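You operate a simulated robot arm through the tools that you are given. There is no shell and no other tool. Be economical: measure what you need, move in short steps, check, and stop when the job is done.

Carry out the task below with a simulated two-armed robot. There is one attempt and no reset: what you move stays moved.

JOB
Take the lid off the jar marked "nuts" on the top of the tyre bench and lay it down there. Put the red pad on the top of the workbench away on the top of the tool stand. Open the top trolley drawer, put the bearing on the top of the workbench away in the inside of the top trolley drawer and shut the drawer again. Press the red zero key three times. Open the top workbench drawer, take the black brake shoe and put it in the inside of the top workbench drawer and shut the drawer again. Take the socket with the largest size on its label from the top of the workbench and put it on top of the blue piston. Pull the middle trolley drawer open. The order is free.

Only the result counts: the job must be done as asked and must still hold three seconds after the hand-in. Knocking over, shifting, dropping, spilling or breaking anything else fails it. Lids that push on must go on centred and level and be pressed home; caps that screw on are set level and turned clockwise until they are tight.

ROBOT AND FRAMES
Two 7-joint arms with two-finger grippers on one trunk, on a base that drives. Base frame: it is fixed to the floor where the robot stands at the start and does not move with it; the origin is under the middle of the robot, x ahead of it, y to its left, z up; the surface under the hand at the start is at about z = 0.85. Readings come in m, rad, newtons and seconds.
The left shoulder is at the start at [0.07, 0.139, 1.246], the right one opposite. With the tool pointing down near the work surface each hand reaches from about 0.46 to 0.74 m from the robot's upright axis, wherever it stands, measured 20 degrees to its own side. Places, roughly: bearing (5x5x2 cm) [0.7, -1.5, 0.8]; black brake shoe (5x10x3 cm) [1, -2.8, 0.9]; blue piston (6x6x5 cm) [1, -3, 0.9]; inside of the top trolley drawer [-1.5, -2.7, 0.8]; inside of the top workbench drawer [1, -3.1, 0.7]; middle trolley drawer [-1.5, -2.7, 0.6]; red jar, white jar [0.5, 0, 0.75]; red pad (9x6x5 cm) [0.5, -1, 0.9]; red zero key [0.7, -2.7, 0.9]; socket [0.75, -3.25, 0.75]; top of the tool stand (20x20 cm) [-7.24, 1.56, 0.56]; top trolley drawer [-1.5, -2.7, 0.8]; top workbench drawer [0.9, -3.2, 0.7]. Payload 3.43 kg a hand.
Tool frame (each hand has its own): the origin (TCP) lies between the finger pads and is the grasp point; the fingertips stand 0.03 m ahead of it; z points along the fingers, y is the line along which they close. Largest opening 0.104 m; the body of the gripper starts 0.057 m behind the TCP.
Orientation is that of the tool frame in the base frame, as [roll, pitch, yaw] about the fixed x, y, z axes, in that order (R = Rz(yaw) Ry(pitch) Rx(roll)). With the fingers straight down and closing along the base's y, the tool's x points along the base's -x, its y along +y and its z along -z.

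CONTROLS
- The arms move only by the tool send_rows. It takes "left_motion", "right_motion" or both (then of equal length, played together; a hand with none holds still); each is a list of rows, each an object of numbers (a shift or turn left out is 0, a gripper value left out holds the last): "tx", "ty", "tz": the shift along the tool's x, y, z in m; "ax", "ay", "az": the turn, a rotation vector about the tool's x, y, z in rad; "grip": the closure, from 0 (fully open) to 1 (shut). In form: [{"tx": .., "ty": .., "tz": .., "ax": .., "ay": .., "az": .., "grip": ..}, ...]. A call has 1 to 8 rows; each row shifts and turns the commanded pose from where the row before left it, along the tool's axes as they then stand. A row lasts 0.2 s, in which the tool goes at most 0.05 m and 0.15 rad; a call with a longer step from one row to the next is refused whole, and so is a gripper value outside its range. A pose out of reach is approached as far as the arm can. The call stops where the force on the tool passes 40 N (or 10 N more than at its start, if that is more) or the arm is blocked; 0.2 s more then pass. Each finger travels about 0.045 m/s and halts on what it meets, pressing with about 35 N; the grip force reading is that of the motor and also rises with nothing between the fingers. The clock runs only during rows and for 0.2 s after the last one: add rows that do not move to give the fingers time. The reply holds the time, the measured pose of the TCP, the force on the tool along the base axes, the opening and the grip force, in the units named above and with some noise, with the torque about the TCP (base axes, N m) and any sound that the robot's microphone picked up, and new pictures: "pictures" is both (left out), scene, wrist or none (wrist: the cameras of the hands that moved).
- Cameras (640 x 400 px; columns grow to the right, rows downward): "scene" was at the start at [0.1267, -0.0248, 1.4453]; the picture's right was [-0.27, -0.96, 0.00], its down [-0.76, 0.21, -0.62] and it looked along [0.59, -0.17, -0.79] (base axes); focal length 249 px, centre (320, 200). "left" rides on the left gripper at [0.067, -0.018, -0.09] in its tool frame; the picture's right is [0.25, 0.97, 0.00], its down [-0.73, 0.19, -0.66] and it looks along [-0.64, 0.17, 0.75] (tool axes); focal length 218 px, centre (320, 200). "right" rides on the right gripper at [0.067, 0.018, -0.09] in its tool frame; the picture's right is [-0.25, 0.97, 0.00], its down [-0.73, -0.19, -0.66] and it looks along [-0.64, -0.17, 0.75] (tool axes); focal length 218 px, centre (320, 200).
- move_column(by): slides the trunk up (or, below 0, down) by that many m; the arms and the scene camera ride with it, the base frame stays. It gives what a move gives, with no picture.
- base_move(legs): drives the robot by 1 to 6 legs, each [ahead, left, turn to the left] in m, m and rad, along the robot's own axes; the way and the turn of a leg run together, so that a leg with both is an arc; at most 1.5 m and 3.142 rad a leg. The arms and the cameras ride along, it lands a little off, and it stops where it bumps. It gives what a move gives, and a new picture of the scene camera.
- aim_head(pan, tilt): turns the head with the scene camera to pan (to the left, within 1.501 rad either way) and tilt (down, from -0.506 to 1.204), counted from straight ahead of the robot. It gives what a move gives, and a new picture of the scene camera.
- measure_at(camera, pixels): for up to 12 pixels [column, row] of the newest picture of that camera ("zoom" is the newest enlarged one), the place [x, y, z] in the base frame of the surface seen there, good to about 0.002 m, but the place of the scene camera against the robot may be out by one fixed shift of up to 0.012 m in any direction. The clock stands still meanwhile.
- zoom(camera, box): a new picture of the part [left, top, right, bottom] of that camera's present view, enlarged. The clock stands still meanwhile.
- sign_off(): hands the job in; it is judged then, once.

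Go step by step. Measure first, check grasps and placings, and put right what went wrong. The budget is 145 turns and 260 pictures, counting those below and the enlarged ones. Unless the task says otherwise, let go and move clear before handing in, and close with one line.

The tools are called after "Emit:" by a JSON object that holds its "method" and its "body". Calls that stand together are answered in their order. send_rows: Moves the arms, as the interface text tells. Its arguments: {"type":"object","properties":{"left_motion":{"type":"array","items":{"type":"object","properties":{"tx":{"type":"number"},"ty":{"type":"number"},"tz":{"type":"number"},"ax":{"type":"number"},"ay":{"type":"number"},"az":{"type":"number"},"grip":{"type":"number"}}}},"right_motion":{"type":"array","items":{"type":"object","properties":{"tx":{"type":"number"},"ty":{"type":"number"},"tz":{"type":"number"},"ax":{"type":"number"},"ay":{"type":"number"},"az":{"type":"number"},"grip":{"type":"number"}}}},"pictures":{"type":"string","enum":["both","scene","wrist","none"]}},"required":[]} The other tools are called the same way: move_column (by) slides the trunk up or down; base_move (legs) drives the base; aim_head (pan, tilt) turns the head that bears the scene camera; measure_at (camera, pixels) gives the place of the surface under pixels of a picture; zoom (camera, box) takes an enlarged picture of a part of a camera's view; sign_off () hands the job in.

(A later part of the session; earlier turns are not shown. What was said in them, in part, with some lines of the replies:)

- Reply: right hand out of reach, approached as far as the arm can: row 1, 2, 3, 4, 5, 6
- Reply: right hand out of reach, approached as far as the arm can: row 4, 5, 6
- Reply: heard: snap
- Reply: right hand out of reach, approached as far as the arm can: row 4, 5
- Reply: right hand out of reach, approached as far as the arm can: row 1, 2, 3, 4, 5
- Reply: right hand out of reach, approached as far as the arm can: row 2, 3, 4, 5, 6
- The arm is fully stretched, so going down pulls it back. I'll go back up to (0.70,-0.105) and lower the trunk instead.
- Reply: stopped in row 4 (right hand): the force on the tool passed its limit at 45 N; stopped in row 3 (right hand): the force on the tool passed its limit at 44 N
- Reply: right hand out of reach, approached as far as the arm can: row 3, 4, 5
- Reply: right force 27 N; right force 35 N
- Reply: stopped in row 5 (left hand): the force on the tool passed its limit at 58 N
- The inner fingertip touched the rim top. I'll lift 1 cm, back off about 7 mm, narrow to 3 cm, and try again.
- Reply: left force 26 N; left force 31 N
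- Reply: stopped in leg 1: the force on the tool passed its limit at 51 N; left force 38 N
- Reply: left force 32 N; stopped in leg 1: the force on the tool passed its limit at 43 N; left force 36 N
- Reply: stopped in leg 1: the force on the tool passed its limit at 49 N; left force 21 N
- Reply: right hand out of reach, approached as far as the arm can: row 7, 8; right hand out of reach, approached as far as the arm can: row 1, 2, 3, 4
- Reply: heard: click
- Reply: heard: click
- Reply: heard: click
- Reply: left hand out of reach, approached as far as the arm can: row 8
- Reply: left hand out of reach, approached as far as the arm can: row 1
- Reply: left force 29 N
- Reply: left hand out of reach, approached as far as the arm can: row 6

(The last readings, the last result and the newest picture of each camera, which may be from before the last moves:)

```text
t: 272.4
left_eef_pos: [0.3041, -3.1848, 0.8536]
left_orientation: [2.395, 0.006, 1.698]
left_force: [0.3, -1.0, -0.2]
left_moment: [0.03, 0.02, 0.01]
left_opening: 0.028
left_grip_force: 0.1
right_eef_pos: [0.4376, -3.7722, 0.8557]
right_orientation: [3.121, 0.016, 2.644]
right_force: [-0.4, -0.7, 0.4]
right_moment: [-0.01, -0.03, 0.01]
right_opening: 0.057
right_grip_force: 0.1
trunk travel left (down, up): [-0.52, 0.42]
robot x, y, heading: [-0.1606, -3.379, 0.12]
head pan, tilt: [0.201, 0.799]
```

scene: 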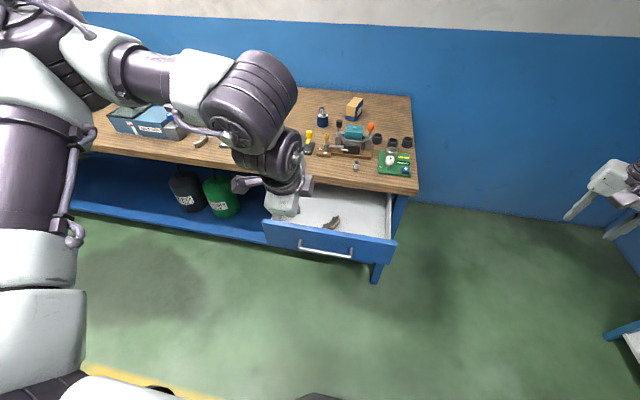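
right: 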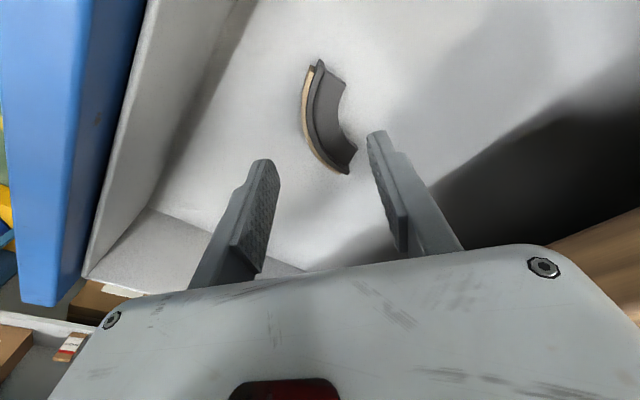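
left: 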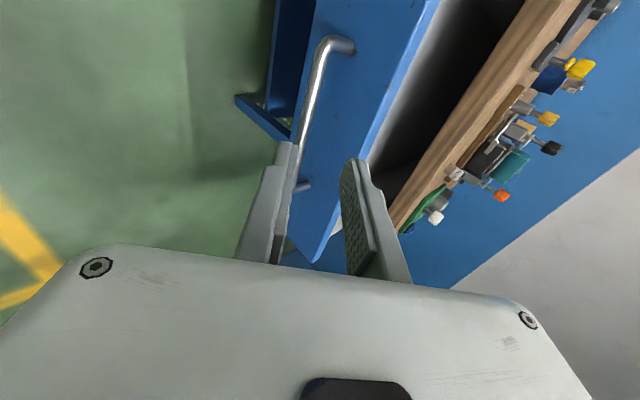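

Emit:
{"method": "measure_at", "body": {"camera": "left", "pixels": [[320, 70], [312, 100], [303, 130], [330, 100], [297, 170], [370, 110]]}}

```text
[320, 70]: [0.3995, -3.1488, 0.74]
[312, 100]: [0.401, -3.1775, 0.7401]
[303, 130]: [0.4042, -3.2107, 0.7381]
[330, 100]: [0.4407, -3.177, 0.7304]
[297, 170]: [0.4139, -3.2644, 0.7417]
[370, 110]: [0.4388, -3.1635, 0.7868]
```

Bar centre is about (0.405,-3.18,0.737). Moving straight along the fingers onto it and closing.

Emit:
{"method": "send_rows", "body": {"left_motion": [{"ty": -0.0046}, {"tz": 0.0456}, {"tz": 0.0456}, {"tz": 0.0456}, {}, {"grip": 1}, {"grip": 1}, {"grip": 1}], "pictures": "wrist"}}

```text
t: 274.2
left_eef_pos: [0.393, -3.1745, 0.7486]
left_orientation: [2.395, 0.003, 1.697]
left_force: [1.2, 0.1, -9.4]
left_moment: [0.43, 0.14, -0.3]
left_opening: 0.0137
left_grip_force: 44.9
right_eef_pos: [0.4387, -3.7712, 0.8556]
right_orientation: [3.123, 0.016, 2.644]
right_force: [-0.1, -0.9, -1.3]
right_moment: [0.02, 0.05, -0.02]
right_opening: 0.0572
right_grip_force: 0.1
trunk travel left (down, up): [-0.52, 0.42]
robot x, y, heading: [-0.1643, -3.3777, 0.116]
head pan, tilt: [0.201, 0.799]
```

left: 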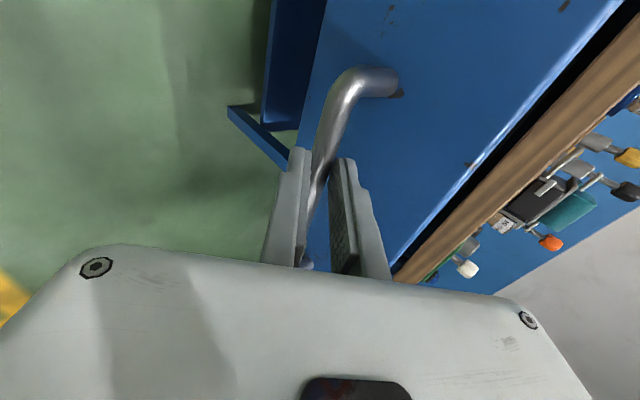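

Gripped. Driving ahead 0.262 m to shut the drawer.

Emit:
{"method": "base_move", "body": {"legs": [[0.263, 0, 0]]}}

Emit:
{"method": "send_rows", "body": {"left_motion": [{"ty": 0.004, "tz": 0.003}, {"ty": 0.004, "tz": 0.003}], "pictures": "wrist"}}

```text
t: 276.1
left_eef_pos: [0.6427, -3.1471, 0.749]
left_orientation: [2.406, 0.004, 1.686]
left_force: [-0.1, -1.3, -2.4]
left_moment: [-0.05, -0.03, -0.12]
left_opening: 0.0137
left_grip_force: 45.4
right_eef_pos: [0.6933, -3.7408, 0.855]
right_orientation: [3.122, 0.014, 2.646]
right_force: [-0.1, 0.2, 0.2]
right_moment: [0.01, 0.02, -0.01]
right_opening: 0.0572
right_grip_force: 0.0
trunk travel left (down, up): [-0.52, 0.42]
robot x, y, heading: [0.0938, -3.3508, 0.118]
head pan, tilt: [0.201, 0.799]
stopped in leg 1: the force on the tool passed its limit at 66 N (the readings are from after the stop); the commanded pose is now the measured one
```

scene: 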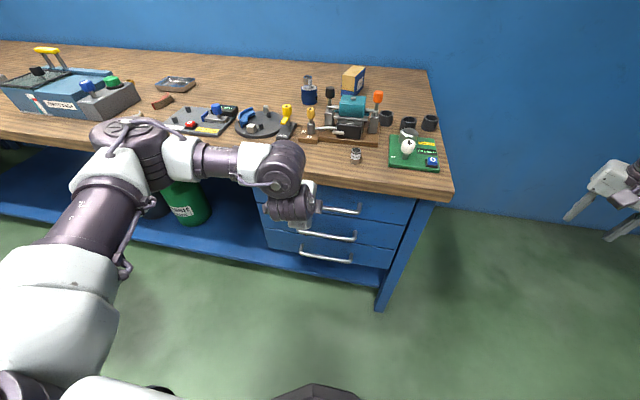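

```text
t: 276.6
left_eef_pos: [0.6463, -3.1474, 0.7475]
left_orientation: [2.412, 0.002, 1.683]
left_force: [-40.2, -7.7, -5.3]
left_moment: [0.3, 0.75, 0.63]
left_opening: 0.0134
left_grip_force: 45.0
right_eef_pos: [0.6894, -3.7415, 0.8567]
right_orientation: [3.12, 0.019, 2.646]
right_force: [-0.3, 0.5, -0.2]
right_moment: [0.03, 0.0, 0.02]
right_opening: 0.0571
right_grip_force: 0.1
trunk travel left (down, up): [-0.52, 0.42]
robot x, y, heading: [0.0937, -3.346, 0.114]
head pan, tilt: [0.201, 0.799]
```

left: 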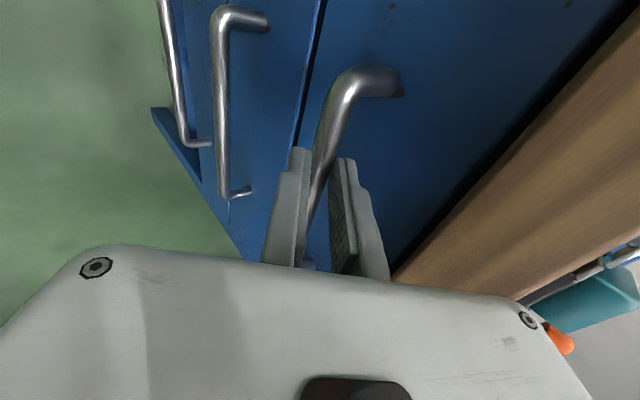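

The drawer is shut (40 N push at the original closed position). I'll release, withdraw and drive back along toward the red pad.

Emit:
{"method": "send_rows", "body": {"left_motion": [{"grip": 0.72}, {"grip": 0.72}, {"tz": -0.03}, {"tz": -0.045}, {"tz": -0.045}, {"tz": -0.04}, {"ax": 0.15}, {"ax": 0.15}], "pictures": "wrist"}}

Emit:
{"method": "base_move", "body": {"legs": [[-0.4, 0, 0], [0, 1.15, 0], [0, 1.15, 0]]}}

Emit:
{"method": "move_column", "body": {"by": 0.35}}

Emit:
{"method": "aim_head", "body": {"pan": 0.1, "tilt": 0.6}}

```text
t: 278.4
left_eef_pos: [0.5444, -3.1584, 0.8674]
left_orientation: [2.708, 0.004, 1.685]
left_force: [0.0, -0.8, -0.5]
left_moment: [0.01, 0.01, -0.02]
left_opening: 0.0288
left_grip_force: 0.0
right_eef_pos: [0.6938, -3.7401, 0.8543]
right_orientation: [3.123, 0.015, 2.645]
right_force: [0.2, -0.1, -0.5]
right_moment: [0.01, 0.02, -0.03]
right_opening: 0.0572
right_grip_force: 0.0
trunk travel left (down, up): [-0.52, 0.42]
robot x, y, heading: [0.0948, -3.3487, 0.115]
head pan, tilt: [0.201, 0.799]
```

left: 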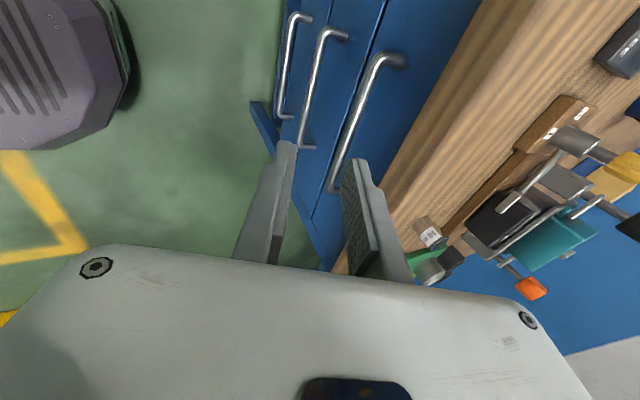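

```text
t: 291.8
left_eef_pos: [-0.1491, -0.9457, 0.8677]
left_orientation: [2.705, 0.005, 1.679]
left_force: [0.9, -0.3, 0.4]
left_moment: [0.0, 0.0, 0.04]
left_opening: 0.0293
left_grip_force: 0.1
right_eef_pos: [-0.006, -1.529, 0.8548]
right_orientation: [3.122, 0.014, 2.638]
right_force: [0.4, -0.5, -0.3]
right_moment: [0.01, 0.0, -0.02]
right_opening: 0.0572
right_grip_force: 0.1
trunk travel left (down, up): [-0.52, 0.42]
robot x, y, heading: [-0.6002, -1.1349, 0.106]
head pan, tilt: [0.201, 0.799]
```

scene: 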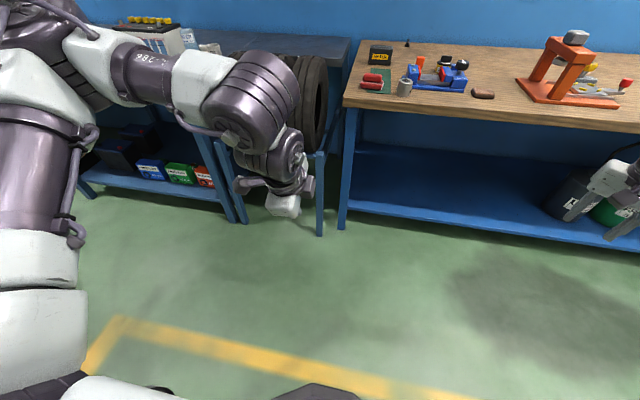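

```text
t: 295.2
left_eef_pos: [-0.1507, -0.9458, 1.217]
left_orientation: [2.705, 0.002, 1.678]
left_force: [0.5, 0.1, 0.1]
left_moment: [0.01, -0.03, -0.01]
left_opening: 0.0294
left_grip_force: 0.0
right_eef_pos: [-0.0076, -1.5291, 1.2056]
right_orientation: [3.122, 0.014, 2.638]
right_force: [0.2, -0.7, 0.5]
right_moment: [-0.02, 0.0, -0.01]
right_opening: 0.0573
right_grip_force: 0.0
trunk travel left (down, up): [-0.87, 0.07]
robot x, y, heading: [-0.6048, -1.131, 0.113]
head pan, tilt: [0.201, 0.799]
```

```text
t: 296.0
left_eef_pos: [-0.1504, -0.9472, 1.2186]
left_orientation: [2.706, 0.003, 1.679]
left_force: [0.5, -0.2, 0.7]
left_moment: [0.01, 0.01, 0.03]
left_opening: 0.0292
left_grip_force: 0.1
right_eef_pos: [-0.0072, -1.5291, 1.2045]
right_orientation: [3.123, 0.013, 2.638]
right_force: [-1.1, 0.0, -0.1]
right_moment: [0.0, 0.0, -0.03]
right_opening: 0.0574
right_grip_force: 0.2
trunk travel left (down, up): [-0.87, 0.07]
robot x, y, heading: [-0.6044, -1.1316, 0.11]
head pan, tilt: [0.099, 0.6]
```

scene: 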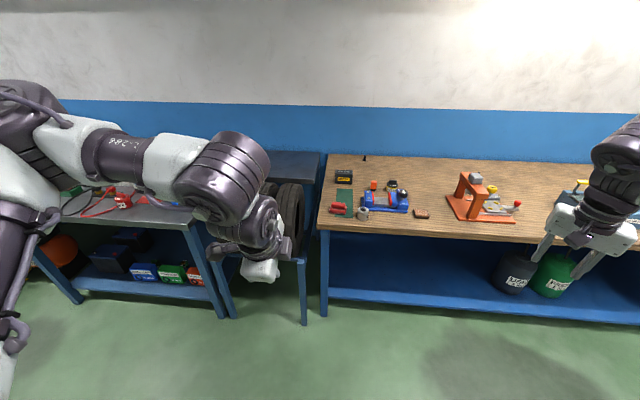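

The red pad is at (341,209). I'll drive in and turn left so it falls under the right hand's good sector.

Emit:
{"method": "base_move", "body": {"legs": [[0.423, -0.027, 0], [0, 0, 0.74]]}}

Emit:
{"method": "send_rows", "body": {"right_motion": [{"grip": 0}, {"grip": 0}, {"grip": 0}], "pictures": "wrist"}}

```text
t: 300.5
left_eef_pos: [0.0287, -0.6751, 1.2181]
left_orientation: [2.705, 0.004, 2.403]
left_force: [-0.4, -0.1, 0.6]
left_moment: [0.03, 0.02, 0.02]
left_opening: 0.0292
left_grip_force: 0.1
right_eef_pos: [0.522, -1.0175, 1.2038]
right_orientation: [3.121, 0.014, -2.922]
right_force: [-0.3, -1.0, 0.3]
right_moment: [0.02, 0.0, 0.01]
right_opening: 0.0574
right_grip_force: 0.1
trunk travel left (down, up): [-0.87, 0.07]
robot x, y, heading: [-0.1879, -1.113, 0.83]
head pan, tilt: [0.099, 0.6]
```

scene: 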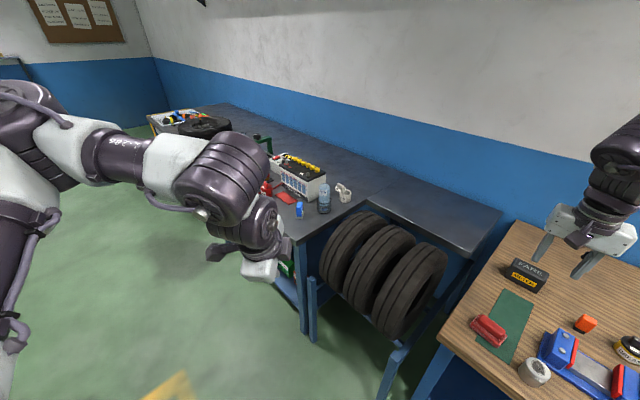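

```text
t: 301.3
left_eef_pos: [0.0285, -0.6743, 1.2184]
left_orientation: [2.706, 0.005, 2.403]
left_force: [0.7, 0.0, -0.4]
left_moment: [-0.02, -0.04, 0.02]
left_opening: 0.029
left_grip_force: 0.0
right_eef_pos: [0.5222, -1.0161, 1.2035]
right_orientation: [3.122, 0.013, -2.92]
right_force: [-0.8, -0.4, -0.5]
right_moment: [0.0, -0.03, 0.01]
right_opening: 0.1041
right_grip_force: 0.2
trunk travel left (down, up): [-0.87, 0.07]
robot x, y, heading: [-0.1891, -1.1135, 0.835]
head pan, tilt: [0.099, 0.6]
```

right: 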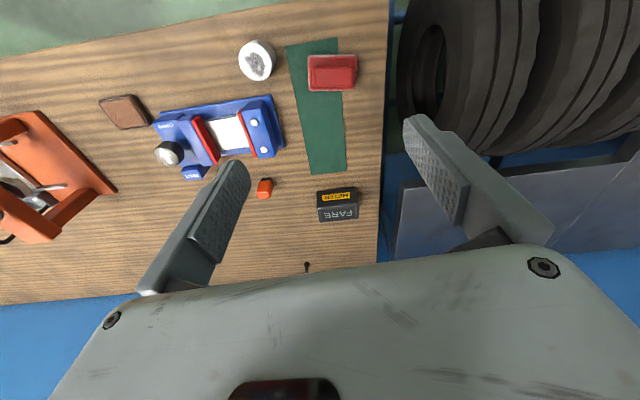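

Emit:
{"method": "zoom", "body": {"camera": "right", "box": [290, 35, 380, 105]}}

Emit:
{"method": "measure_at", "body": {"camera": "right", "pixels": [[332, 68], [310, 62], [310, 88], [355, 62], [354, 84], [332, 86], [345, 60], [300, 70], [258, 62], [370, 80]]}}

```text
5.71 times, centred on (335, 70) of right
```

zoom: 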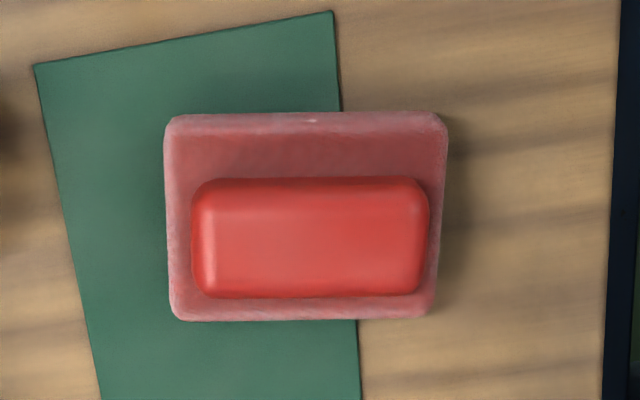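

```text
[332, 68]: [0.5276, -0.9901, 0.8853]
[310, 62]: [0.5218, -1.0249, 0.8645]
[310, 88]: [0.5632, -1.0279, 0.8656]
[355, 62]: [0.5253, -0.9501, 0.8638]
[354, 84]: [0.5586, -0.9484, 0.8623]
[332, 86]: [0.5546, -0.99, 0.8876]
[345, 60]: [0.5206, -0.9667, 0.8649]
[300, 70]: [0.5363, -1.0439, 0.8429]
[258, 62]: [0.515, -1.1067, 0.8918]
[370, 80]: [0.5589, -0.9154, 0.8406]
```

The pad's handle block is about 7 cm along y and 3 cm along x, centred (0.541,-0.988), top 0.888; base top is 0.865. I'll step the base 7 cm nearer, align the hand over it, and lower the trunk.

Emit:
{"method": "base_move", "body": {"legs": [[0.07, 0, 0]]}}

Emit:
{"method": "send_rows", "body": {"right_motion": [{"az": 0.14}, {"az": 0.128}, {"tx": 0.027, "ty": -0.0243}, {}], "pictures": "none"}}

Emit:
{"method": "move_column", "body": {"by": -0.22}}

Emit:
{"method": "send_rows", "body": {"right_motion": [{}], "pictures": "wrist"}}

```text
t: 302.3
left_eef_pos: [0.0693, -0.6314, 1.2208]
left_orientation: [2.697, 0.006, 2.4]
left_force: [-0.7, -1.1, 0.0]
left_moment: [0.04, -0.01, 0.02]
left_opening: 0.029
left_grip_force: 0.0
right_eef_pos: [0.562, -0.9746, 1.2106]
right_orientation: [3.116, 0.022, -2.925]
right_force: [0.3, -1.1, 0.5]
right_moment: [0.08, -0.06, 0.03]
right_opening: 0.1041
right_grip_force: 0.1
trunk travel left (down, up): [-0.87, 0.07]
robot x, y, heading: [-0.143, -1.0665, 0.828]
head pan, tilt: [0.099, 0.6]
```

scene: 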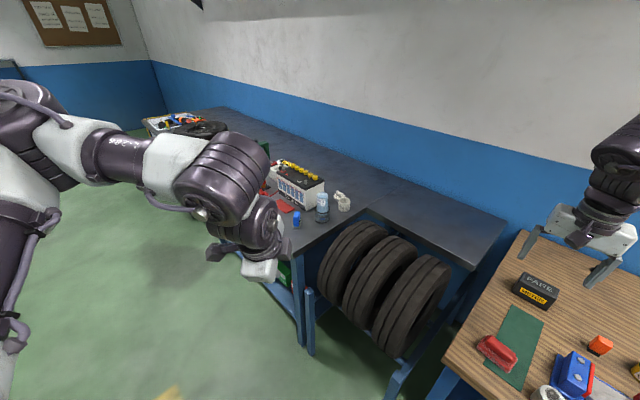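

```text
t: 303.3
left_eef_pos: [0.0777, -0.6233, 1.2179]
left_orientation: [2.708, 0.005, 2.4]
left_force: [0.2, 0.3, 0.1]
left_moment: [0.0, 0.0, -0.01]
left_opening: 0.0291
left_grip_force: 0.1
right_eef_pos: [0.542, -0.9907, 1.2025]
right_orientation: [3.121, 0.007, 3.089]
right_force: [0.2, 0.0, 0.2]
right_moment: [-0.01, 0.0, 0.02]
right_opening: 0.1041
right_grip_force: 0.1
trunk travel left (down, up): [-0.87, 0.07]
robot x, y, heading: [-0.1441, -1.0648, 0.83]
head pan, tilt: [0.099, 0.6]
```

```text
t: 305.6
left_eef_pos: [0.0753, -0.6253, 0.9979]
left_orientation: [2.706, 0.006, 2.4]
left_force: [0.7, -0.2, -1.0]
left_moment: [-0.02, 0.02, -0.01]
left_opening: 0.029
left_grip_force: 0.1
right_eef_pos: [0.5418, -0.9923, 0.9834]
right_orientation: [3.118, 0.009, 3.091]
right_force: [-0.1, -0.5, 0.1]
right_moment: [0.0, 0.0, -0.04]
right_opening: 0.104
right_grip_force: 0.0
trunk travel left (down, up): [-0.65, 0.29]
robot x, y, heading: [-0.1431, -1.0639, 0.829]
head pan, tilt: [0.099, 0.6]
```

```text
t: 306.0
left_eef_pos: [0.0753, -0.6251, 0.998]
left_orientation: [2.705, 0.005, 2.4]
left_force: [0.2, -0.3, 0.1]
left_moment: [-0.03, 0.0, 0.01]
left_opening: 0.0293
left_grip_force: 0.2
right_eef_pos: [0.5411, -0.9914, 0.9843]
right_orientation: [3.118, 0.01, 3.092]
right_force: [0.0, 0.0, -0.2]
right_moment: [0.03, -0.01, 0.0]
right_opening: 0.1039
right_grip_force: 0.0
trunk travel left (down, up): [-0.65, 0.29]
robot x, y, heading: [-0.1458, -1.0631, 0.834]
head pan, tilt: [0.099, 0.6]
```

right: 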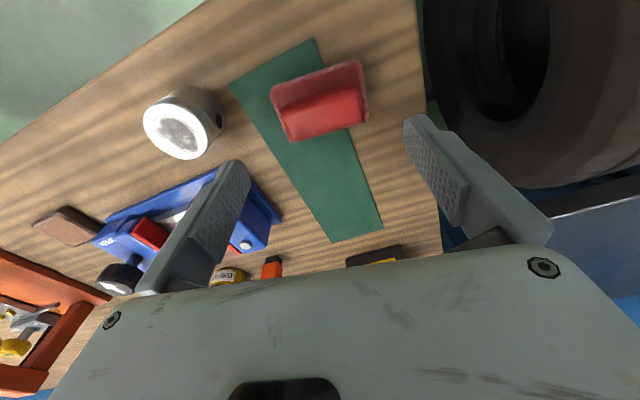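

Checking the pad's centre and neighbours with the wrist camera before descending.

Emit:
{"method": "measure_at", "body": {"camera": "right", "pixels": [[326, 113], [282, 122], [365, 103], [292, 95], [350, 85], [300, 135], [355, 120], [220, 105], [430, 110], [275, 215]]}}

```text
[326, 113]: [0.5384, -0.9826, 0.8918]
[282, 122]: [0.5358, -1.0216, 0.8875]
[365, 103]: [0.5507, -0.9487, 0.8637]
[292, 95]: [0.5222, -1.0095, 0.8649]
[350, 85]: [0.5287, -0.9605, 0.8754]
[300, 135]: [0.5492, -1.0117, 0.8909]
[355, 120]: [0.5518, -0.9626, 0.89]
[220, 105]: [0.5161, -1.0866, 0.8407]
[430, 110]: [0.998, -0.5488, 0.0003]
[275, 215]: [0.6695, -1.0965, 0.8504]
```

Handle centre is (0.540,-0.988), top 0.891. Lower the trunk 0.085 and close.

Emit:
{"method": "move_column", "body": {"by": -0.085}}

Emit:
{"method": "send_rows", "body": {"right_motion": [{"ty": 0.003, "grip": 0.2}, {"grip": 1}, {"grip": 1}, {"grip": 1}, {"grip": 1}], "pictures": "wrist"}}

```text
t: 307.2
left_eef_pos: [0.0751, -0.6249, 0.9138]
left_orientation: [2.704, 0.005, 2.399]
left_force: [0.3, 0.4, 0.6]
left_moment: [0.0, 0.0, -0.03]
left_opening: 0.029
left_grip_force: 0.0
right_eef_pos: [0.5407, -0.9919, 0.8989]
right_orientation: [3.118, 0.007, 3.092]
right_force: [0.1, 0.0, 0.3]
right_moment: [0.01, 0.05, -0.01]
right_opening: 0.104
right_grip_force: 0.0
trunk travel left (down, up): [-0.565, 0.375]
robot x, y, heading: [-0.1439, -1.0636, 0.828]
head pan, tilt: [0.099, 0.6]
```

```text
t: 308.4
left_eef_pos: [0.0768, -0.6257, 0.9129]
left_orientation: [2.704, 0.004, 2.399]
left_force: [-0.9, 0.2, -0.1]
left_moment: [-0.01, 0.0, 0.0]
left_opening: 0.0292
left_grip_force: 0.1
right_eef_pos: [0.5409, -0.9884, 0.8984]
right_orientation: [3.119, 0.008, 3.091]
right_force: [-0.2, 0.0, -0.2]
right_moment: [-0.02, 0.0, 0.01]
right_opening: 0.0847
right_grip_force: 35.0
trunk travel left (down, up): [-0.565, 0.375]
robot x, y, heading: [-0.1433, -1.0636, 0.831]
head pan, tilt: [0.099, 0.6]
```

right: 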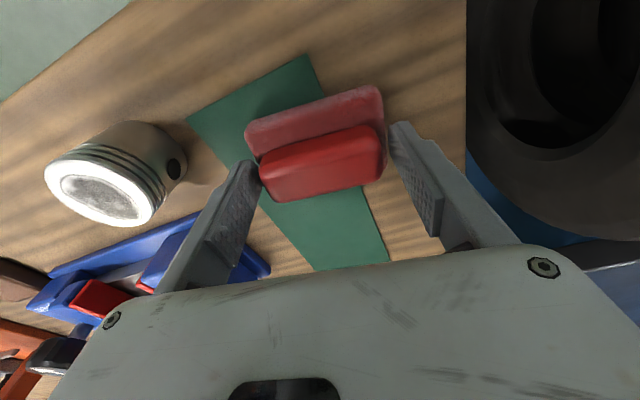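

The opening is 0.085, so the fingers caught only the base's upper edge. I'll open, go 16 mm lower so as to hold the base sides properly, and close again.

Emit:
{"method": "send_rows", "body": {"right_motion": [{"grip": 0}, {"grip": 0}, {}], "pictures": "none"}}

Emit:
{"method": "move_column", "body": {"by": -0.017}}

Emit:
{"method": "send_rows", "body": {"right_motion": [{"grip": 1}, {"grip": 1}, {"grip": 1}, {"grip": 1}], "pictures": "wrist"}}

```text
t: 309.2
left_eef_pos: [0.0768, -0.6253, 0.9138]
left_orientation: [2.706, 0.003, 2.4]
left_force: [0.1, 0.3, -0.2]
left_moment: [-0.03, 0.01, -0.01]
left_opening: 0.0289
left_grip_force: 0.0
right_eef_pos: [0.5399, -0.9874, 0.8988]
right_orientation: [3.118, 0.009, 3.091]
right_force: [-0.1, -0.3, -0.6]
right_moment: [-0.02, 0.0, 0.02]
right_opening: 0.104
right_grip_force: 0.0
trunk travel left (down, up): [-0.565, 0.375]
robot x, y, heading: [-0.1435, -1.0659, 0.831]
head pan, tilt: [0.099, 0.6]
```

```text
t: 309.9
left_eef_pos: [0.0754, -0.6252, 0.8977]
left_orientation: [2.704, 0.004, 2.4]
left_force: [0.4, 0.6, 0.3]
left_moment: [0.01, -0.01, -0.01]
left_opening: 0.029
left_grip_force: 0.0
right_eef_pos: [0.5426, -0.9886, 0.8829]
right_orientation: [3.119, 0.012, 3.087]
right_force: [2.5, -4.0, 14.8]
right_moment: [-0.96, 0.08, 0.19]
right_opening: 0.1025
right_grip_force: 0.0
trunk travel left (down, up): [-0.548, 0.392]
robot x, y, heading: [-0.1443, -1.0645, 0.836]
head pan, tilt: [0.099, 0.6]
```

```text
t: 310.9
left_eef_pos: [0.0745, -0.6265, 0.8947]
left_orientation: [2.704, 0.006, 2.4]
left_force: [-0.4, -0.7, 0.7]
left_moment: [0.0, 0.01, 0.01]
left_opening: 0.029
left_grip_force: 0.0
right_eef_pos: [0.5414, -0.9879, 0.8821]
right_orientation: [3.117, 0.009, 3.09]
right_force: [0.9, 0.2, -0.1]
right_moment: [-0.04, 0.02, 0.02]
right_opening: 0.0843
right_grip_force: 35.1
trunk travel left (down, up): [-0.548, 0.392]
robot x, y, heading: [-0.1453, -1.061, 0.832]
head pan, tilt: [0.099, 0.6]
```

right: 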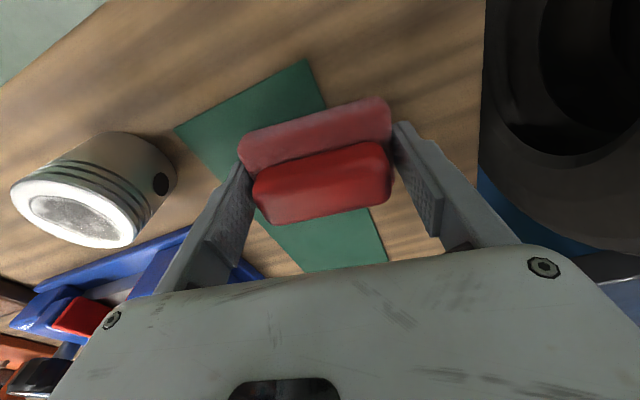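

Now the base sides are held (0.0843 m). Lifting with the trunk and checking.

Emit:
{"method": "move_column", "body": {"by": 0.2}}

Emit:
{"method": "send_rows", "body": {"right_motion": [{}], "pictures": "wrist"}}

```text
t: 313.0
left_eef_pos: [0.0755, -0.6246, 1.0961]
left_orientation: [2.708, 0.003, 2.4]
left_force: [0.7, 0.5, -0.1]
left_moment: [-0.02, 0.01, 0.01]
left_opening: 0.0293
left_grip_force: 0.1
right_eef_pos: [0.5416, -0.9884, 1.0816]
right_orientation: [3.119, 0.009, 3.091]
right_force: [-0.1, -0.1, -1.3]
right_moment: [0.02, -0.04, -0.03]
right_opening: 0.0843
right_grip_force: 34.9
trunk travel left (down, up): [-0.748, 0.192]
robot x, y, heading: [-0.1408, -1.0617, 0.833]
head pan, tilt: [0.099, 0.6]
```

```text
t: 313.4
left_eef_pos: [0.0747, -0.6254, 1.0961]
left_orientation: [2.705, 0.007, 2.4]
left_force: [-0.7, -0.9, 0.8]
left_moment: [0.03, 0.0, -0.03]
left_opening: 0.0292
left_grip_force: 0.0
right_eef_pos: [0.5422, -0.9887, 1.0826]
right_orientation: [3.118, 0.009, 3.091]
right_force: [0.2, 0.0, -0.7]
right_moment: [0.01, -0.01, -0.02]
right_opening: 0.084
right_grip_force: 34.7
trunk travel left (down, up): [-0.748, 0.192]
robot x, y, heading: [-0.1408, -1.0657, 0.83]
head pan, tilt: [0.099, 0.6]
```

right: 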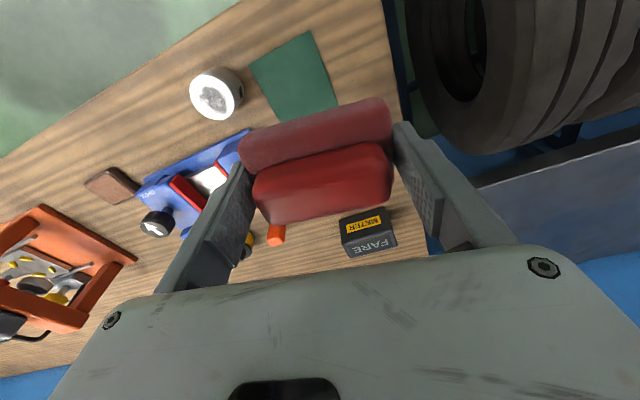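

The pad is firmly held. I'll back off, turn left toward the tool stand's direction, and look.

Emit:
{"method": "base_move", "body": {"legs": [[-0.4, 0, 0], [0, 0, 1.9]]}}

Emit:
{"method": "aim_head", "body": {"pan": 0.0, "tilt": 0.3}}

```text
t: 320.4
left_eef_pos: [-0.8935, -1.2734, 1.0949]
left_orientation: [2.705, 0.005, -2.02]
left_force: [-0.5, -0.2, -1.2]
left_moment: [-0.01, 0.0, -0.02]
left_opening: 0.0291
left_grip_force: 0.0
right_eef_pos: [-0.6796, -0.7237, 1.0822]
right_orientation: [3.119, 0.008, -1.33]
right_force: [0.5, -0.7, -0.6]
right_moment: [0.0, 0.0, -0.04]
right_opening: 0.0841
right_grip_force: 35.1
trunk travel left (down, up): [-0.748, 0.192]
robot x, y, heading: [-0.4078, -1.3609, 2.688]
head pan, tilt: [0.099, 0.6]
```

scene: 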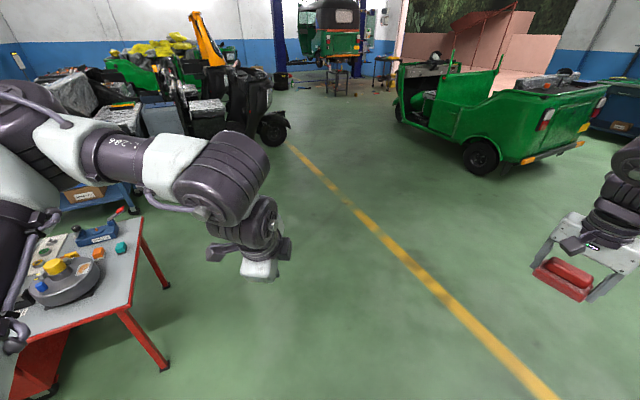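

```text
t: 321.2
left_eef_pos: [-0.8939, -1.2742, 1.096]
left_orientation: [2.705, 0.006, -2.022]
left_force: [-0.9, -0.2, -0.7]
left_moment: [0.02, 0.01, -0.01]
left_opening: 0.0292
left_grip_force: 0.1
right_eef_pos: [-0.6788, -0.7235, 1.081]
right_orientation: [3.119, 0.009, -1.329]
right_force: [0.2, 0.5, -0.7]
right_moment: [0.0, -0.03, 0.0]
right_opening: 0.084
right_grip_force: 34.6
trunk travel left (down, up): [-0.748, 0.192]
robot x, y, heading: [-0.4102, -1.3573, 2.695]
head pan, tilt: [0.0, 0.3]
```

scene: 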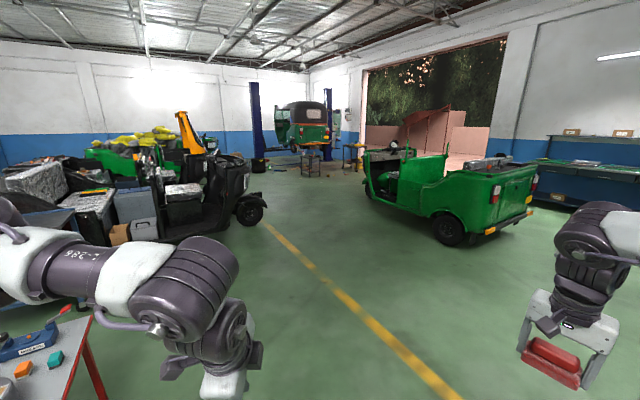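

The lane leads between the dark vehicle and the green one; small stands appear near (308,165) and (352,155). Measuring these and the free lane.

Emit:
{"method": "zoom", "body": {"camera": "scene", "box": [230, 110, 420, 230]}}

Emit:
{"method": "measure_at", "body": {"camera": "scene", "pixels": [[308, 153], [308, 175], [352, 146], [350, 168], [250, 213], [447, 235], [375, 195], [262, 170], [270, 205], [310, 200]]}}

```text
3.33 times, centred on (325, 170) of scene
```

zoom: 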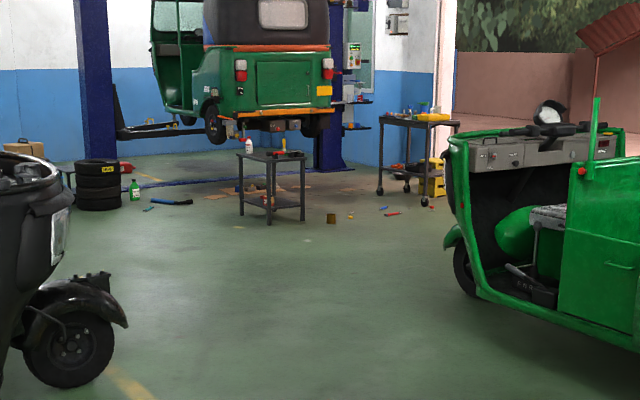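

```text
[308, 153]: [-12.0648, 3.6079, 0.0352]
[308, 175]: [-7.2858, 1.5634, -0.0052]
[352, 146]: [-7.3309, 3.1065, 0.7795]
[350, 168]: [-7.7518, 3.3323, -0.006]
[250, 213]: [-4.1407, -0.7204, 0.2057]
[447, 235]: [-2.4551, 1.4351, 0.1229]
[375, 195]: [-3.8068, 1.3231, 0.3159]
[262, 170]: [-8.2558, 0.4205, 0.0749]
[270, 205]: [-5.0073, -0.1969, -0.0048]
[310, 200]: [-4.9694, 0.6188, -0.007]
```

The stand is the small dark table at (-7.24,1.56). The straight lane toward it is clear by about 0.8 m on both sides. Driving 3 m first, then checking.

Emit:
{"method": "base_move", "body": {"legs": [[0, 0, 0.045], [1.5, 0, 0], [1.5, 0, 0]]}}

```text
t: 336.0
left_eef_pos: [-3.6228, -0.0403, 1.0965]
left_orientation: [2.705, 0.005, -2.001]
left_force: [-0.1, 0.4, 0.1]
left_moment: [-0.02, 0.01, 0.03]
left_opening: 0.0291
left_grip_force: 0.1
right_eef_pos: [-3.4214, 0.5124, 1.0823]
right_orientation: [3.12, 0.009, -1.308]
right_force: [-0.3, 0.3, -0.2]
right_moment: [-0.02, 0.0, 0.01]
right_opening: 0.084
right_grip_force: 34.7
trunk travel left (down, up): [-0.748, 0.192]
robot x, y, heading: [-3.1397, -0.1142, 2.718]
head pan, tilt: [0.0, 0.3]
```

scene: 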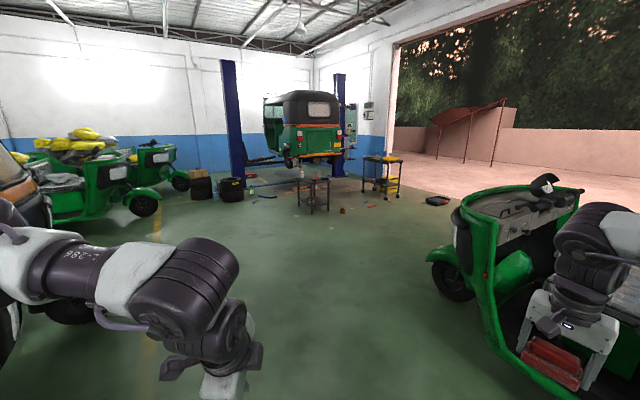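

Checking the clearance to the green vehicle on the right before continuing.

Emit:
{"method": "measure_at", "body": {"camera": "scene", "pixels": [[480, 230], [450, 270], [490, 320], [548, 183], [312, 182], [312, 210], [343, 210], [371, 206], [262, 197], [330, 180]]}}

Emit:
{"method": "zoom", "body": {"camera": "scene", "box": [260, 160, 400, 230]}}

```text
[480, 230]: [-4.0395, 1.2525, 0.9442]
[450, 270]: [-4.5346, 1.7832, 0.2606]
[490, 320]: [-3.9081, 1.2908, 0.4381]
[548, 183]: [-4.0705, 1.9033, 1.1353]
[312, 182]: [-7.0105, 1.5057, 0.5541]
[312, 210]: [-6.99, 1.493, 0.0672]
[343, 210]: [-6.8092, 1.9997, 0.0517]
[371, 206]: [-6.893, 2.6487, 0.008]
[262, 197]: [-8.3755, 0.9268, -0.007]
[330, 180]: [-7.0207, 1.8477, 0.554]
```

```text
4.57 times, centred on (330, 195) of scene
```

zoom: 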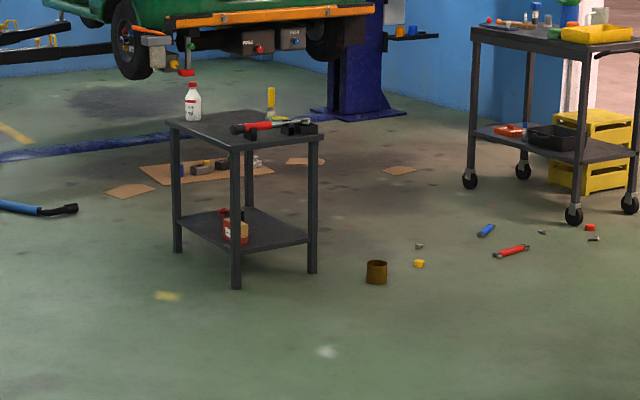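

The vehicle leaves about 0.35 m beside the right hand. Driving on to about 1.1 m before the stand, then looking down at its top.

Emit:
{"method": "base_move", "body": {"legs": [[0, 0, 0.037], [1.5, 0, 0], [1.5, 0, 0], [0.25, 0, 0]]}}

Emit:
{"method": "aim_head", "body": {"pan": 0.0, "tilt": 0.6}}

```text
t: 352.3
left_eef_pos: [-6.6777, 1.0405, 1.0974]
left_orientation: [2.704, 0.006, -1.909]
left_force: [0.0, 0.2, 0.4]
left_moment: [-0.04, 0.04, 0.02]
left_opening: 0.0288
left_grip_force: 0.1
right_eef_pos: [-6.5261, 1.6106, 1.0825]
right_orientation: [3.119, 0.009, -1.221]
right_force: [-0.5, 1.1, -0.6]
right_moment: [-0.02, 0.02, -0.02]
right_opening: 0.0839
right_grip_force: 34.4
trunk travel left (down, up): [-0.748, 0.192]
robot x, y, heading: [-6.1882, 1.0088, 2.8]
head pan, tilt: [0.0, 0.3]
```

scene: 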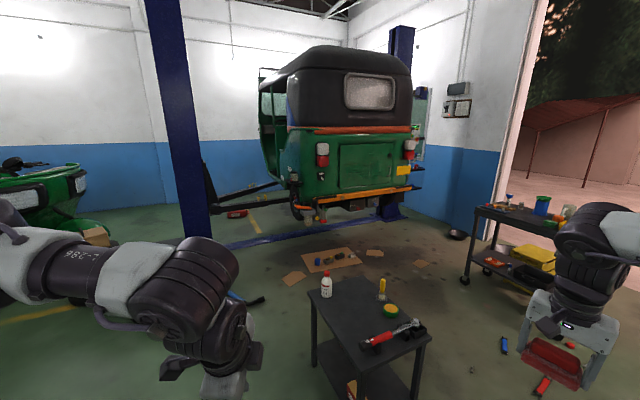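

```text
t: 353.1
left_eef_pos: [-6.6796, 1.041, 1.0963]
left_orientation: [2.706, 0.005, -1.909]
left_force: [0.4, -0.1, -0.1]
left_moment: [0.02, -0.02, -0.03]
left_opening: 0.0291
left_grip_force: 0.0
right_eef_pos: [-6.5272, 1.612, 1.0817]
right_orientation: [3.122, 0.009, -1.218]
right_force: [-0.4, -0.6, -0.7]
right_moment: [0.0, 0.04, 0.0]
right_opening: 0.0838
right_grip_force: 35.1
trunk travel left (down, up): [-0.748, 0.192]
robot x, y, heading: [-6.1901, 1.0119, 2.811]
head pan, tilt: [0.0, 0.6]
```

scene: 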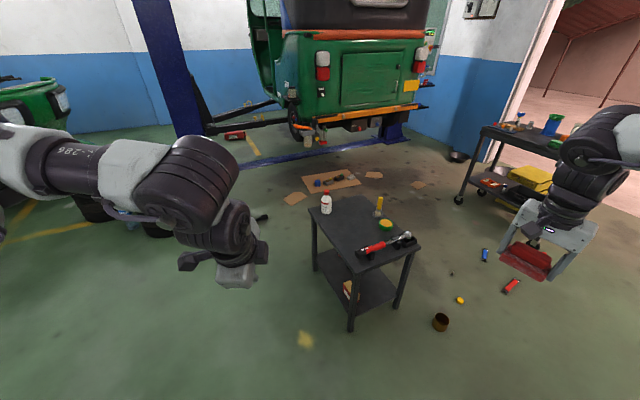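

Emit:
{"method": "measure_at", "body": {"camera": "scene", "pixels": [[314, 212], [358, 262], [418, 245], [365, 205], [345, 225], [360, 228], [327, 206], [385, 226], [372, 250], [340, 212], [378, 212], [350, 240]]}}

Emit:
{"method": "zoom", "body": {"camera": "scene", "box": [300, 180, 430, 270]}}

```text
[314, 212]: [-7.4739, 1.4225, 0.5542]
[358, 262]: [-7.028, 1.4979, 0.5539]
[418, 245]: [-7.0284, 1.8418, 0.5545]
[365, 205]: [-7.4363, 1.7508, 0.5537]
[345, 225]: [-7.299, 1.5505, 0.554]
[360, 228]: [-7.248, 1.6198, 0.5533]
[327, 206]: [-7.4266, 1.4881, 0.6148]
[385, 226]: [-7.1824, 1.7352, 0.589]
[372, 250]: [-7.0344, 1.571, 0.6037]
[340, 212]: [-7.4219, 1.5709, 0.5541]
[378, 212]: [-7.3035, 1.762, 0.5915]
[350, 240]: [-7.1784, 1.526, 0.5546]
```

```text
4.44 times, centred on (365, 225) of scene
```

zoom: 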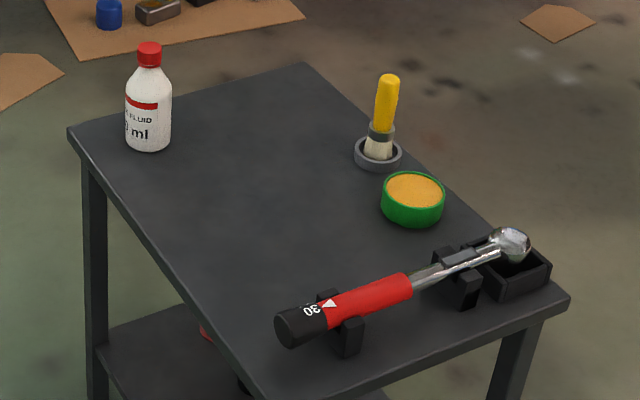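

The stand's top (z=0.554) is free around (-7.27,1.56). I'll turn to face -x and drive so that the right hand comes above that point.

Emit:
{"method": "base_move", "body": {"legs": [[0, 0, 0.33], [0.3, -0.06, 0]]}}

```text
t: 356.2
left_eef_pos: [-6.955, 0.9453, 1.0983]
left_orientation: [2.704, 0.005, -1.586]
left_force: [-1.1, 0.3, -0.1]
left_moment: [0.04, -0.02, -0.01]
left_opening: 0.029
left_grip_force: 0.1
right_eef_pos: [-6.9925, 1.5357, 1.0825]
right_orientation: [3.119, 0.009, -0.895]
right_force: [1.1, 0.2, -1.0]
right_moment: [-0.01, 0.05, 0.02]
right_opening: 0.0842
right_grip_force: 35.0
trunk travel left (down, up): [-0.748, 0.192]
robot x, y, heading: [-6.4858, 1.071, 3.129]
head pan, tilt: [0.0, 0.6]
```

scene: 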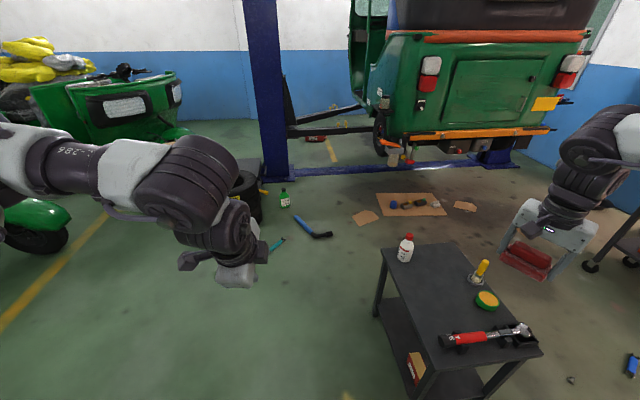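

Continue: 0.278 ahead and 0.026 right, then lower the trunk part way and look.

Emit:
{"method": "base_move", "body": {"legs": [[0.278, -0.026, 0]]}}

Emit:
{"method": "move_column", "body": {"by": -0.36}}

Emit:
{"method": "send_rows", "body": {"right_motion": [{}], "pictures": "both"}}

```text
t: 358.2
left_eef_pos: [-7.2403, 0.9737, 1.0969]
left_orientation: [2.703, 0.005, -1.58]
left_force: [0.0, -0.3, 0.3]
left_moment: [0.03, -0.01, 0.0]
left_opening: 0.0291
left_grip_force: 0.1
right_eef_pos: [-7.2793, 1.5623, 1.0817]
right_orientation: [3.118, 0.01, -0.889]
right_force: [0.4, -0.6, -0.1]
right_moment: [0.02, -0.01, -0.03]
right_opening: 0.0842
right_grip_force: 34.7
trunk travel left (down, up): [-0.748, 0.192]
robot x, y, heading: [-6.7696, 1.1016, 3.135]
head pan, tilt: [0.0, 0.6]
```

scene: 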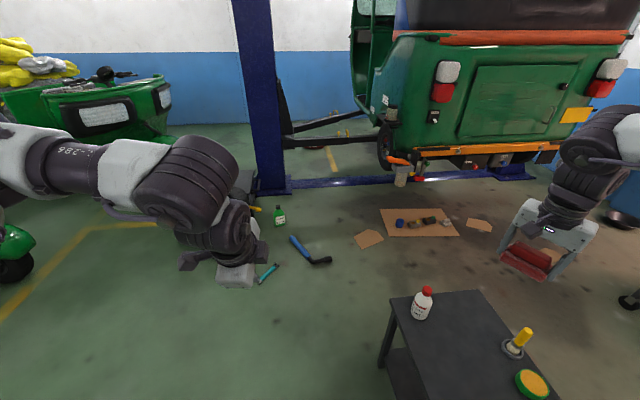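

```text
t: 361.7
left_eef_pos: [-7.242, 0.9729, 0.7364]
left_orientation: [2.705, 0.005, -1.58]
left_force: [0.2, 0.0, -0.3]
left_moment: [0.01, 0.0, -0.01]
left_opening: 0.0291
left_grip_force: 0.0
right_eef_pos: [-7.282, 1.5622, 0.7215]
right_orientation: [3.12, 0.007, -0.891]
right_force: [0.7, 0.0, -1.2]
right_moment: [0.02, 0.0, -0.01]
right_opening: 0.0839
right_grip_force: 34.6
trunk travel left (down, up): [-0.388, 0.552]
robot x, y, heading: [-6.7674, 1.1027, 3.134]
head pan, tilt: [0.0, 0.6]
```

```text
t: 362.1
left_eef_pos: [-7.241, 0.9722, 0.7372]
left_orientation: [2.705, 0.005, -1.582]
left_force: [0.7, 0.3, -0.5]
left_moment: [0.01, 0.0, 0.02]
left_opening: 0.029
left_grip_force: 0.0
right_eef_pos: [-7.2802, 1.5621, 0.7224]
right_orientation: [3.12, 0.009, -0.89]
right_force: [0.8, 0.1, -0.2]
right_moment: [0.02, 0.01, 0.05]
right_opening: 0.0839
right_grip_force: 35.0
trunk travel left (down, up): [-0.388, 0.552]
robot x, y, heading: [-6.7673, 1.1029, 3.132]
head pan, tilt: [0.0, 0.6]
```

scene: 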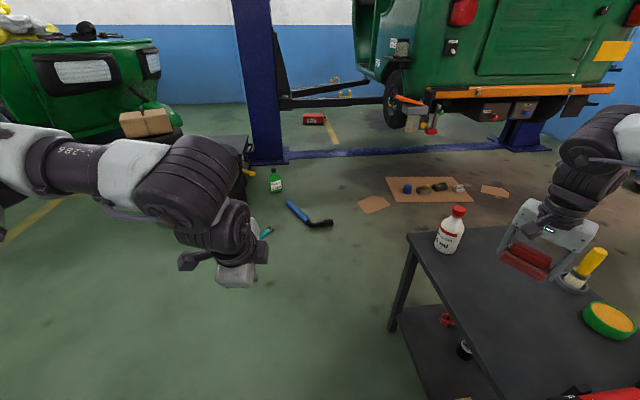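
right: 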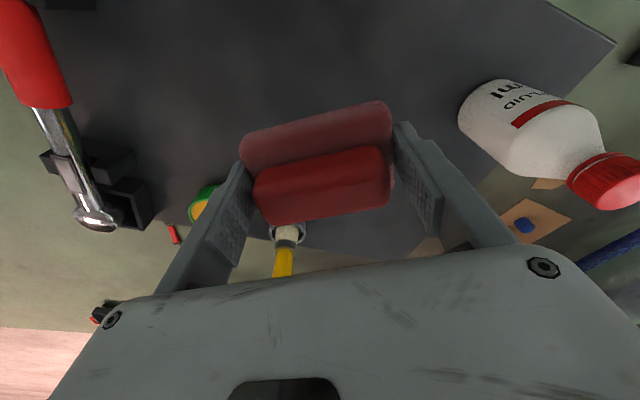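

The pad is over free surface; the bottle and brush are clear by over 6 cm. Lowering the trunk 0.107, then creeping down.

Emit:
{"method": "move_column", "body": {"by": -0.112}}

Emit:
{"method": "send_rows", "body": {"right_motion": [{"tz": 0.005}, {"tz": 0.004}, {"tz": 0.003}, {"tz": 0.003}, {"tz": 0.002}], "pictures": "wrist"}}

```text
t: 363.5
left_eef_pos: [-7.2409, 0.973, 0.6246]
left_orientation: [2.705, 0.005, -1.581]
left_force: [-0.8, -0.2, -0.3]
left_moment: [-0.02, 0.0, 0.0]
left_opening: 0.029
left_grip_force: 0.1
right_eef_pos: [-7.2809, 1.561, 0.6107]
right_orientation: [3.117, 0.01, -0.89]
right_force: [1.0, 0.4, -0.2]
right_moment: [-0.03, 0.0, 0.02]
right_opening: 0.0842
right_grip_force: 34.3
trunk travel left (down, up): [-0.276, 0.664]
robot x, y, heading: [-6.7698, 1.1014, 3.131]
head pan, tilt: [0.0, 0.6]
```

```text
t: 364.7
left_eef_pos: [-7.2384, 0.9725, 0.6251]
left_orientation: [2.702, 0.007, -1.582]
left_force: [0.2, -1.3, -0.2]
left_moment: [0.03, -0.01, 0.0]
left_opening: 0.0292
left_grip_force: 0.1
right_eef_pos: [-7.2809, 1.5625, 0.598]
right_orientation: [3.116, 0.017, -0.892]
right_force: [3.0, 9.4, 36.5]
right_moment: [0.75, -1.76, 0.31]
right_opening: 0.0842
right_grip_force: 35.4
trunk travel left (down, up): [-0.276, 0.664]
robot x, y, heading: [-6.7653, 1.1021, 3.133]
head pan, tilt: [0.0, 0.6]
```

right: 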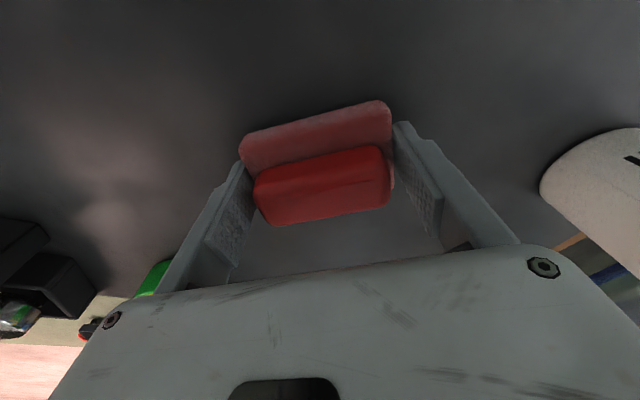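

The pad is down (36 N). Ease up 2 mm, open, and rise.

Emit:
{"method": "send_rows", "body": {"right_motion": [{"tz": -0.002}, {"grip": 0}, {"grip": 0}, {}, {"tz": -0.02}, {"tz": -0.04}, {"tz": -0.04}], "pictures": "wrist"}}

Emit:
{"method": "move_column", "body": {"by": 0.3}}

Emit:
{"method": "base_move", "body": {"legs": [[-0.4, 0, 0]]}}

Emit:
{"method": "aim_head", "body": {"pan": -0.5, "tilt": 0.6}}

```text
t: 366.3
left_eef_pos: [-7.2418, 0.9733, 0.6246]
left_orientation: [2.704, 0.006, -1.581]
left_force: [0.8, -0.9, 0.0]
left_moment: [0.0, 0.01, 0.0]
left_opening: 0.0287
left_grip_force: 0.1
right_eef_pos: [-7.2801, 1.563, 0.6946]
right_orientation: [3.12, 0.008, -0.891]
right_force: [-0.2, 0.9, 0.2]
right_moment: [0.02, -0.02, -0.01]
right_opening: 0.1041
right_grip_force: 0.1
trunk travel left (down, up): [-0.276, 0.664]
robot x, y, heading: [-6.7652, 1.1038, 3.132]
head pan, tilt: [0.0, 0.6]
```

right: 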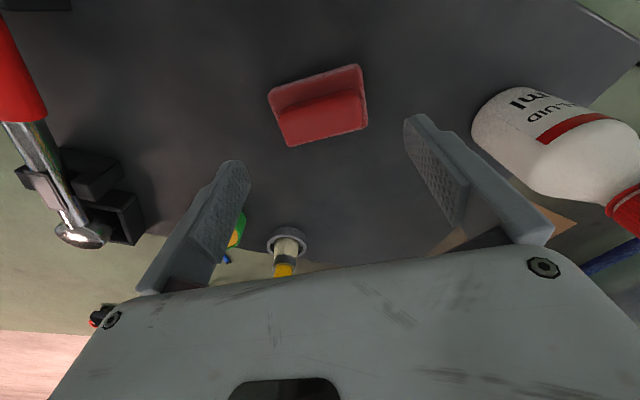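

```text
t: 369.3
left_eef_pos: [-7.2414, 0.9731, 0.9236]
left_orientation: [2.705, 0.005, -1.582]
left_force: [-0.1, -0.2, -0.2]
left_moment: [-0.02, 0.02, 0.0]
left_opening: 0.029
left_grip_force: 0.1
right_eef_pos: [-7.2809, 1.5622, 0.994]
right_orientation: [3.122, 0.009, -0.89]
right_force: [0.0, 0.3, 0.4]
right_moment: [0.01, 0.01, 0.0]
right_opening: 0.1041
right_grip_force: 0.1
trunk travel left (down, up): [-0.576, 0.364]
robot x, y, heading: [-6.768, 1.1032, 3.133]
head pan, tilt: [0.0, 0.6]
```

```text
t: 371.8
left_eef_pos: [-6.8367, 0.9719, 0.9252]
left_orientation: [2.705, 0.005, -1.59]
left_force: [-0.3, 0.8, 0.8]
left_moment: [-0.02, 0.04, 0.0]
left_opening: 0.0291
left_grip_force: 0.1
right_eef_pos: [-6.8736, 1.5613, 0.994]
right_orientation: [3.119, 0.009, -0.9]
right_force: [-0.5, 0.2, 0.1]
right_moment: [-0.01, -0.02, 0.02]
right_opening: 0.1041
right_grip_force: 0.1
trunk travel left (down, up): [-0.576, 0.364]
robot x, y, heading: [-6.3646, 1.1005, 3.126]
head pan, tilt: [0.0, 0.6]
```

scene: 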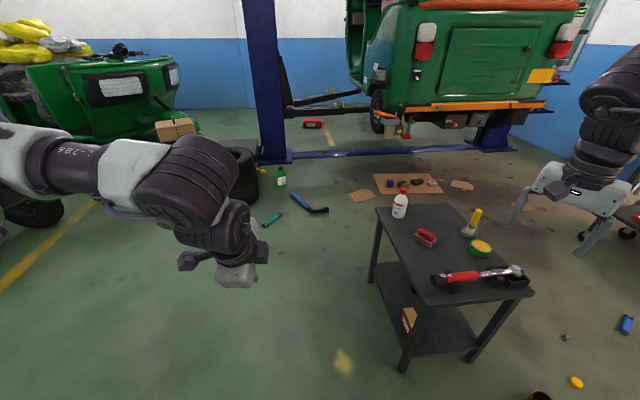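

```text
t: 372.8
left_eef_pos: [-6.838, 0.9718, 0.9243]
left_orientation: [2.707, 0.007, -1.589]
left_force: [-0.2, -0.4, 0.8]
left_moment: [0.02, -0.03, 0.02]
left_opening: 0.0289
left_grip_force: 0.0
right_eef_pos: [-6.8735, 1.5615, 0.9946]
right_orientation: [3.121, 0.01, -0.899]
right_force: [0.2, 0.4, 1.0]
right_moment: [0.01, -0.02, 0.0]
right_opening: 0.104
right_grip_force: 0.0
trunk travel left (down, up): [-0.576, 0.364]
robot x, y, heading: [-6.3651, 1.0981, 3.124]
head pan, tilt: [-0.499, 0.6]
```

scene: 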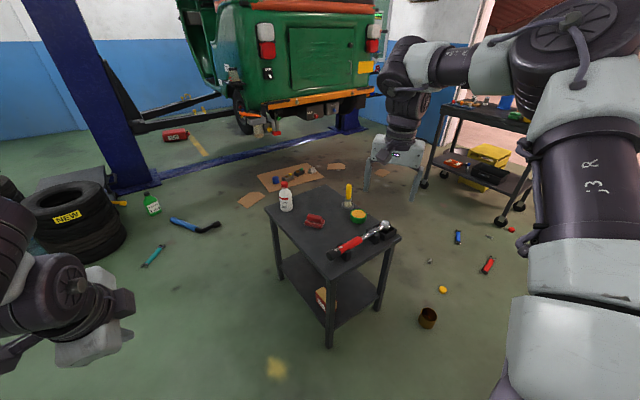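

The red pad rests on the stand at (315,220), nothing around it was disturbed, and every other part was checked as it was done. Handing in.

Emit:
{"method": "sign_off", "body": {}}

```text
The job is handed in.
```

I finished every part of the job and handed it in. On the four-drawer trolley I opened the second drawer from the top as the "middle" one, because its height was the closest match to the position you gave.
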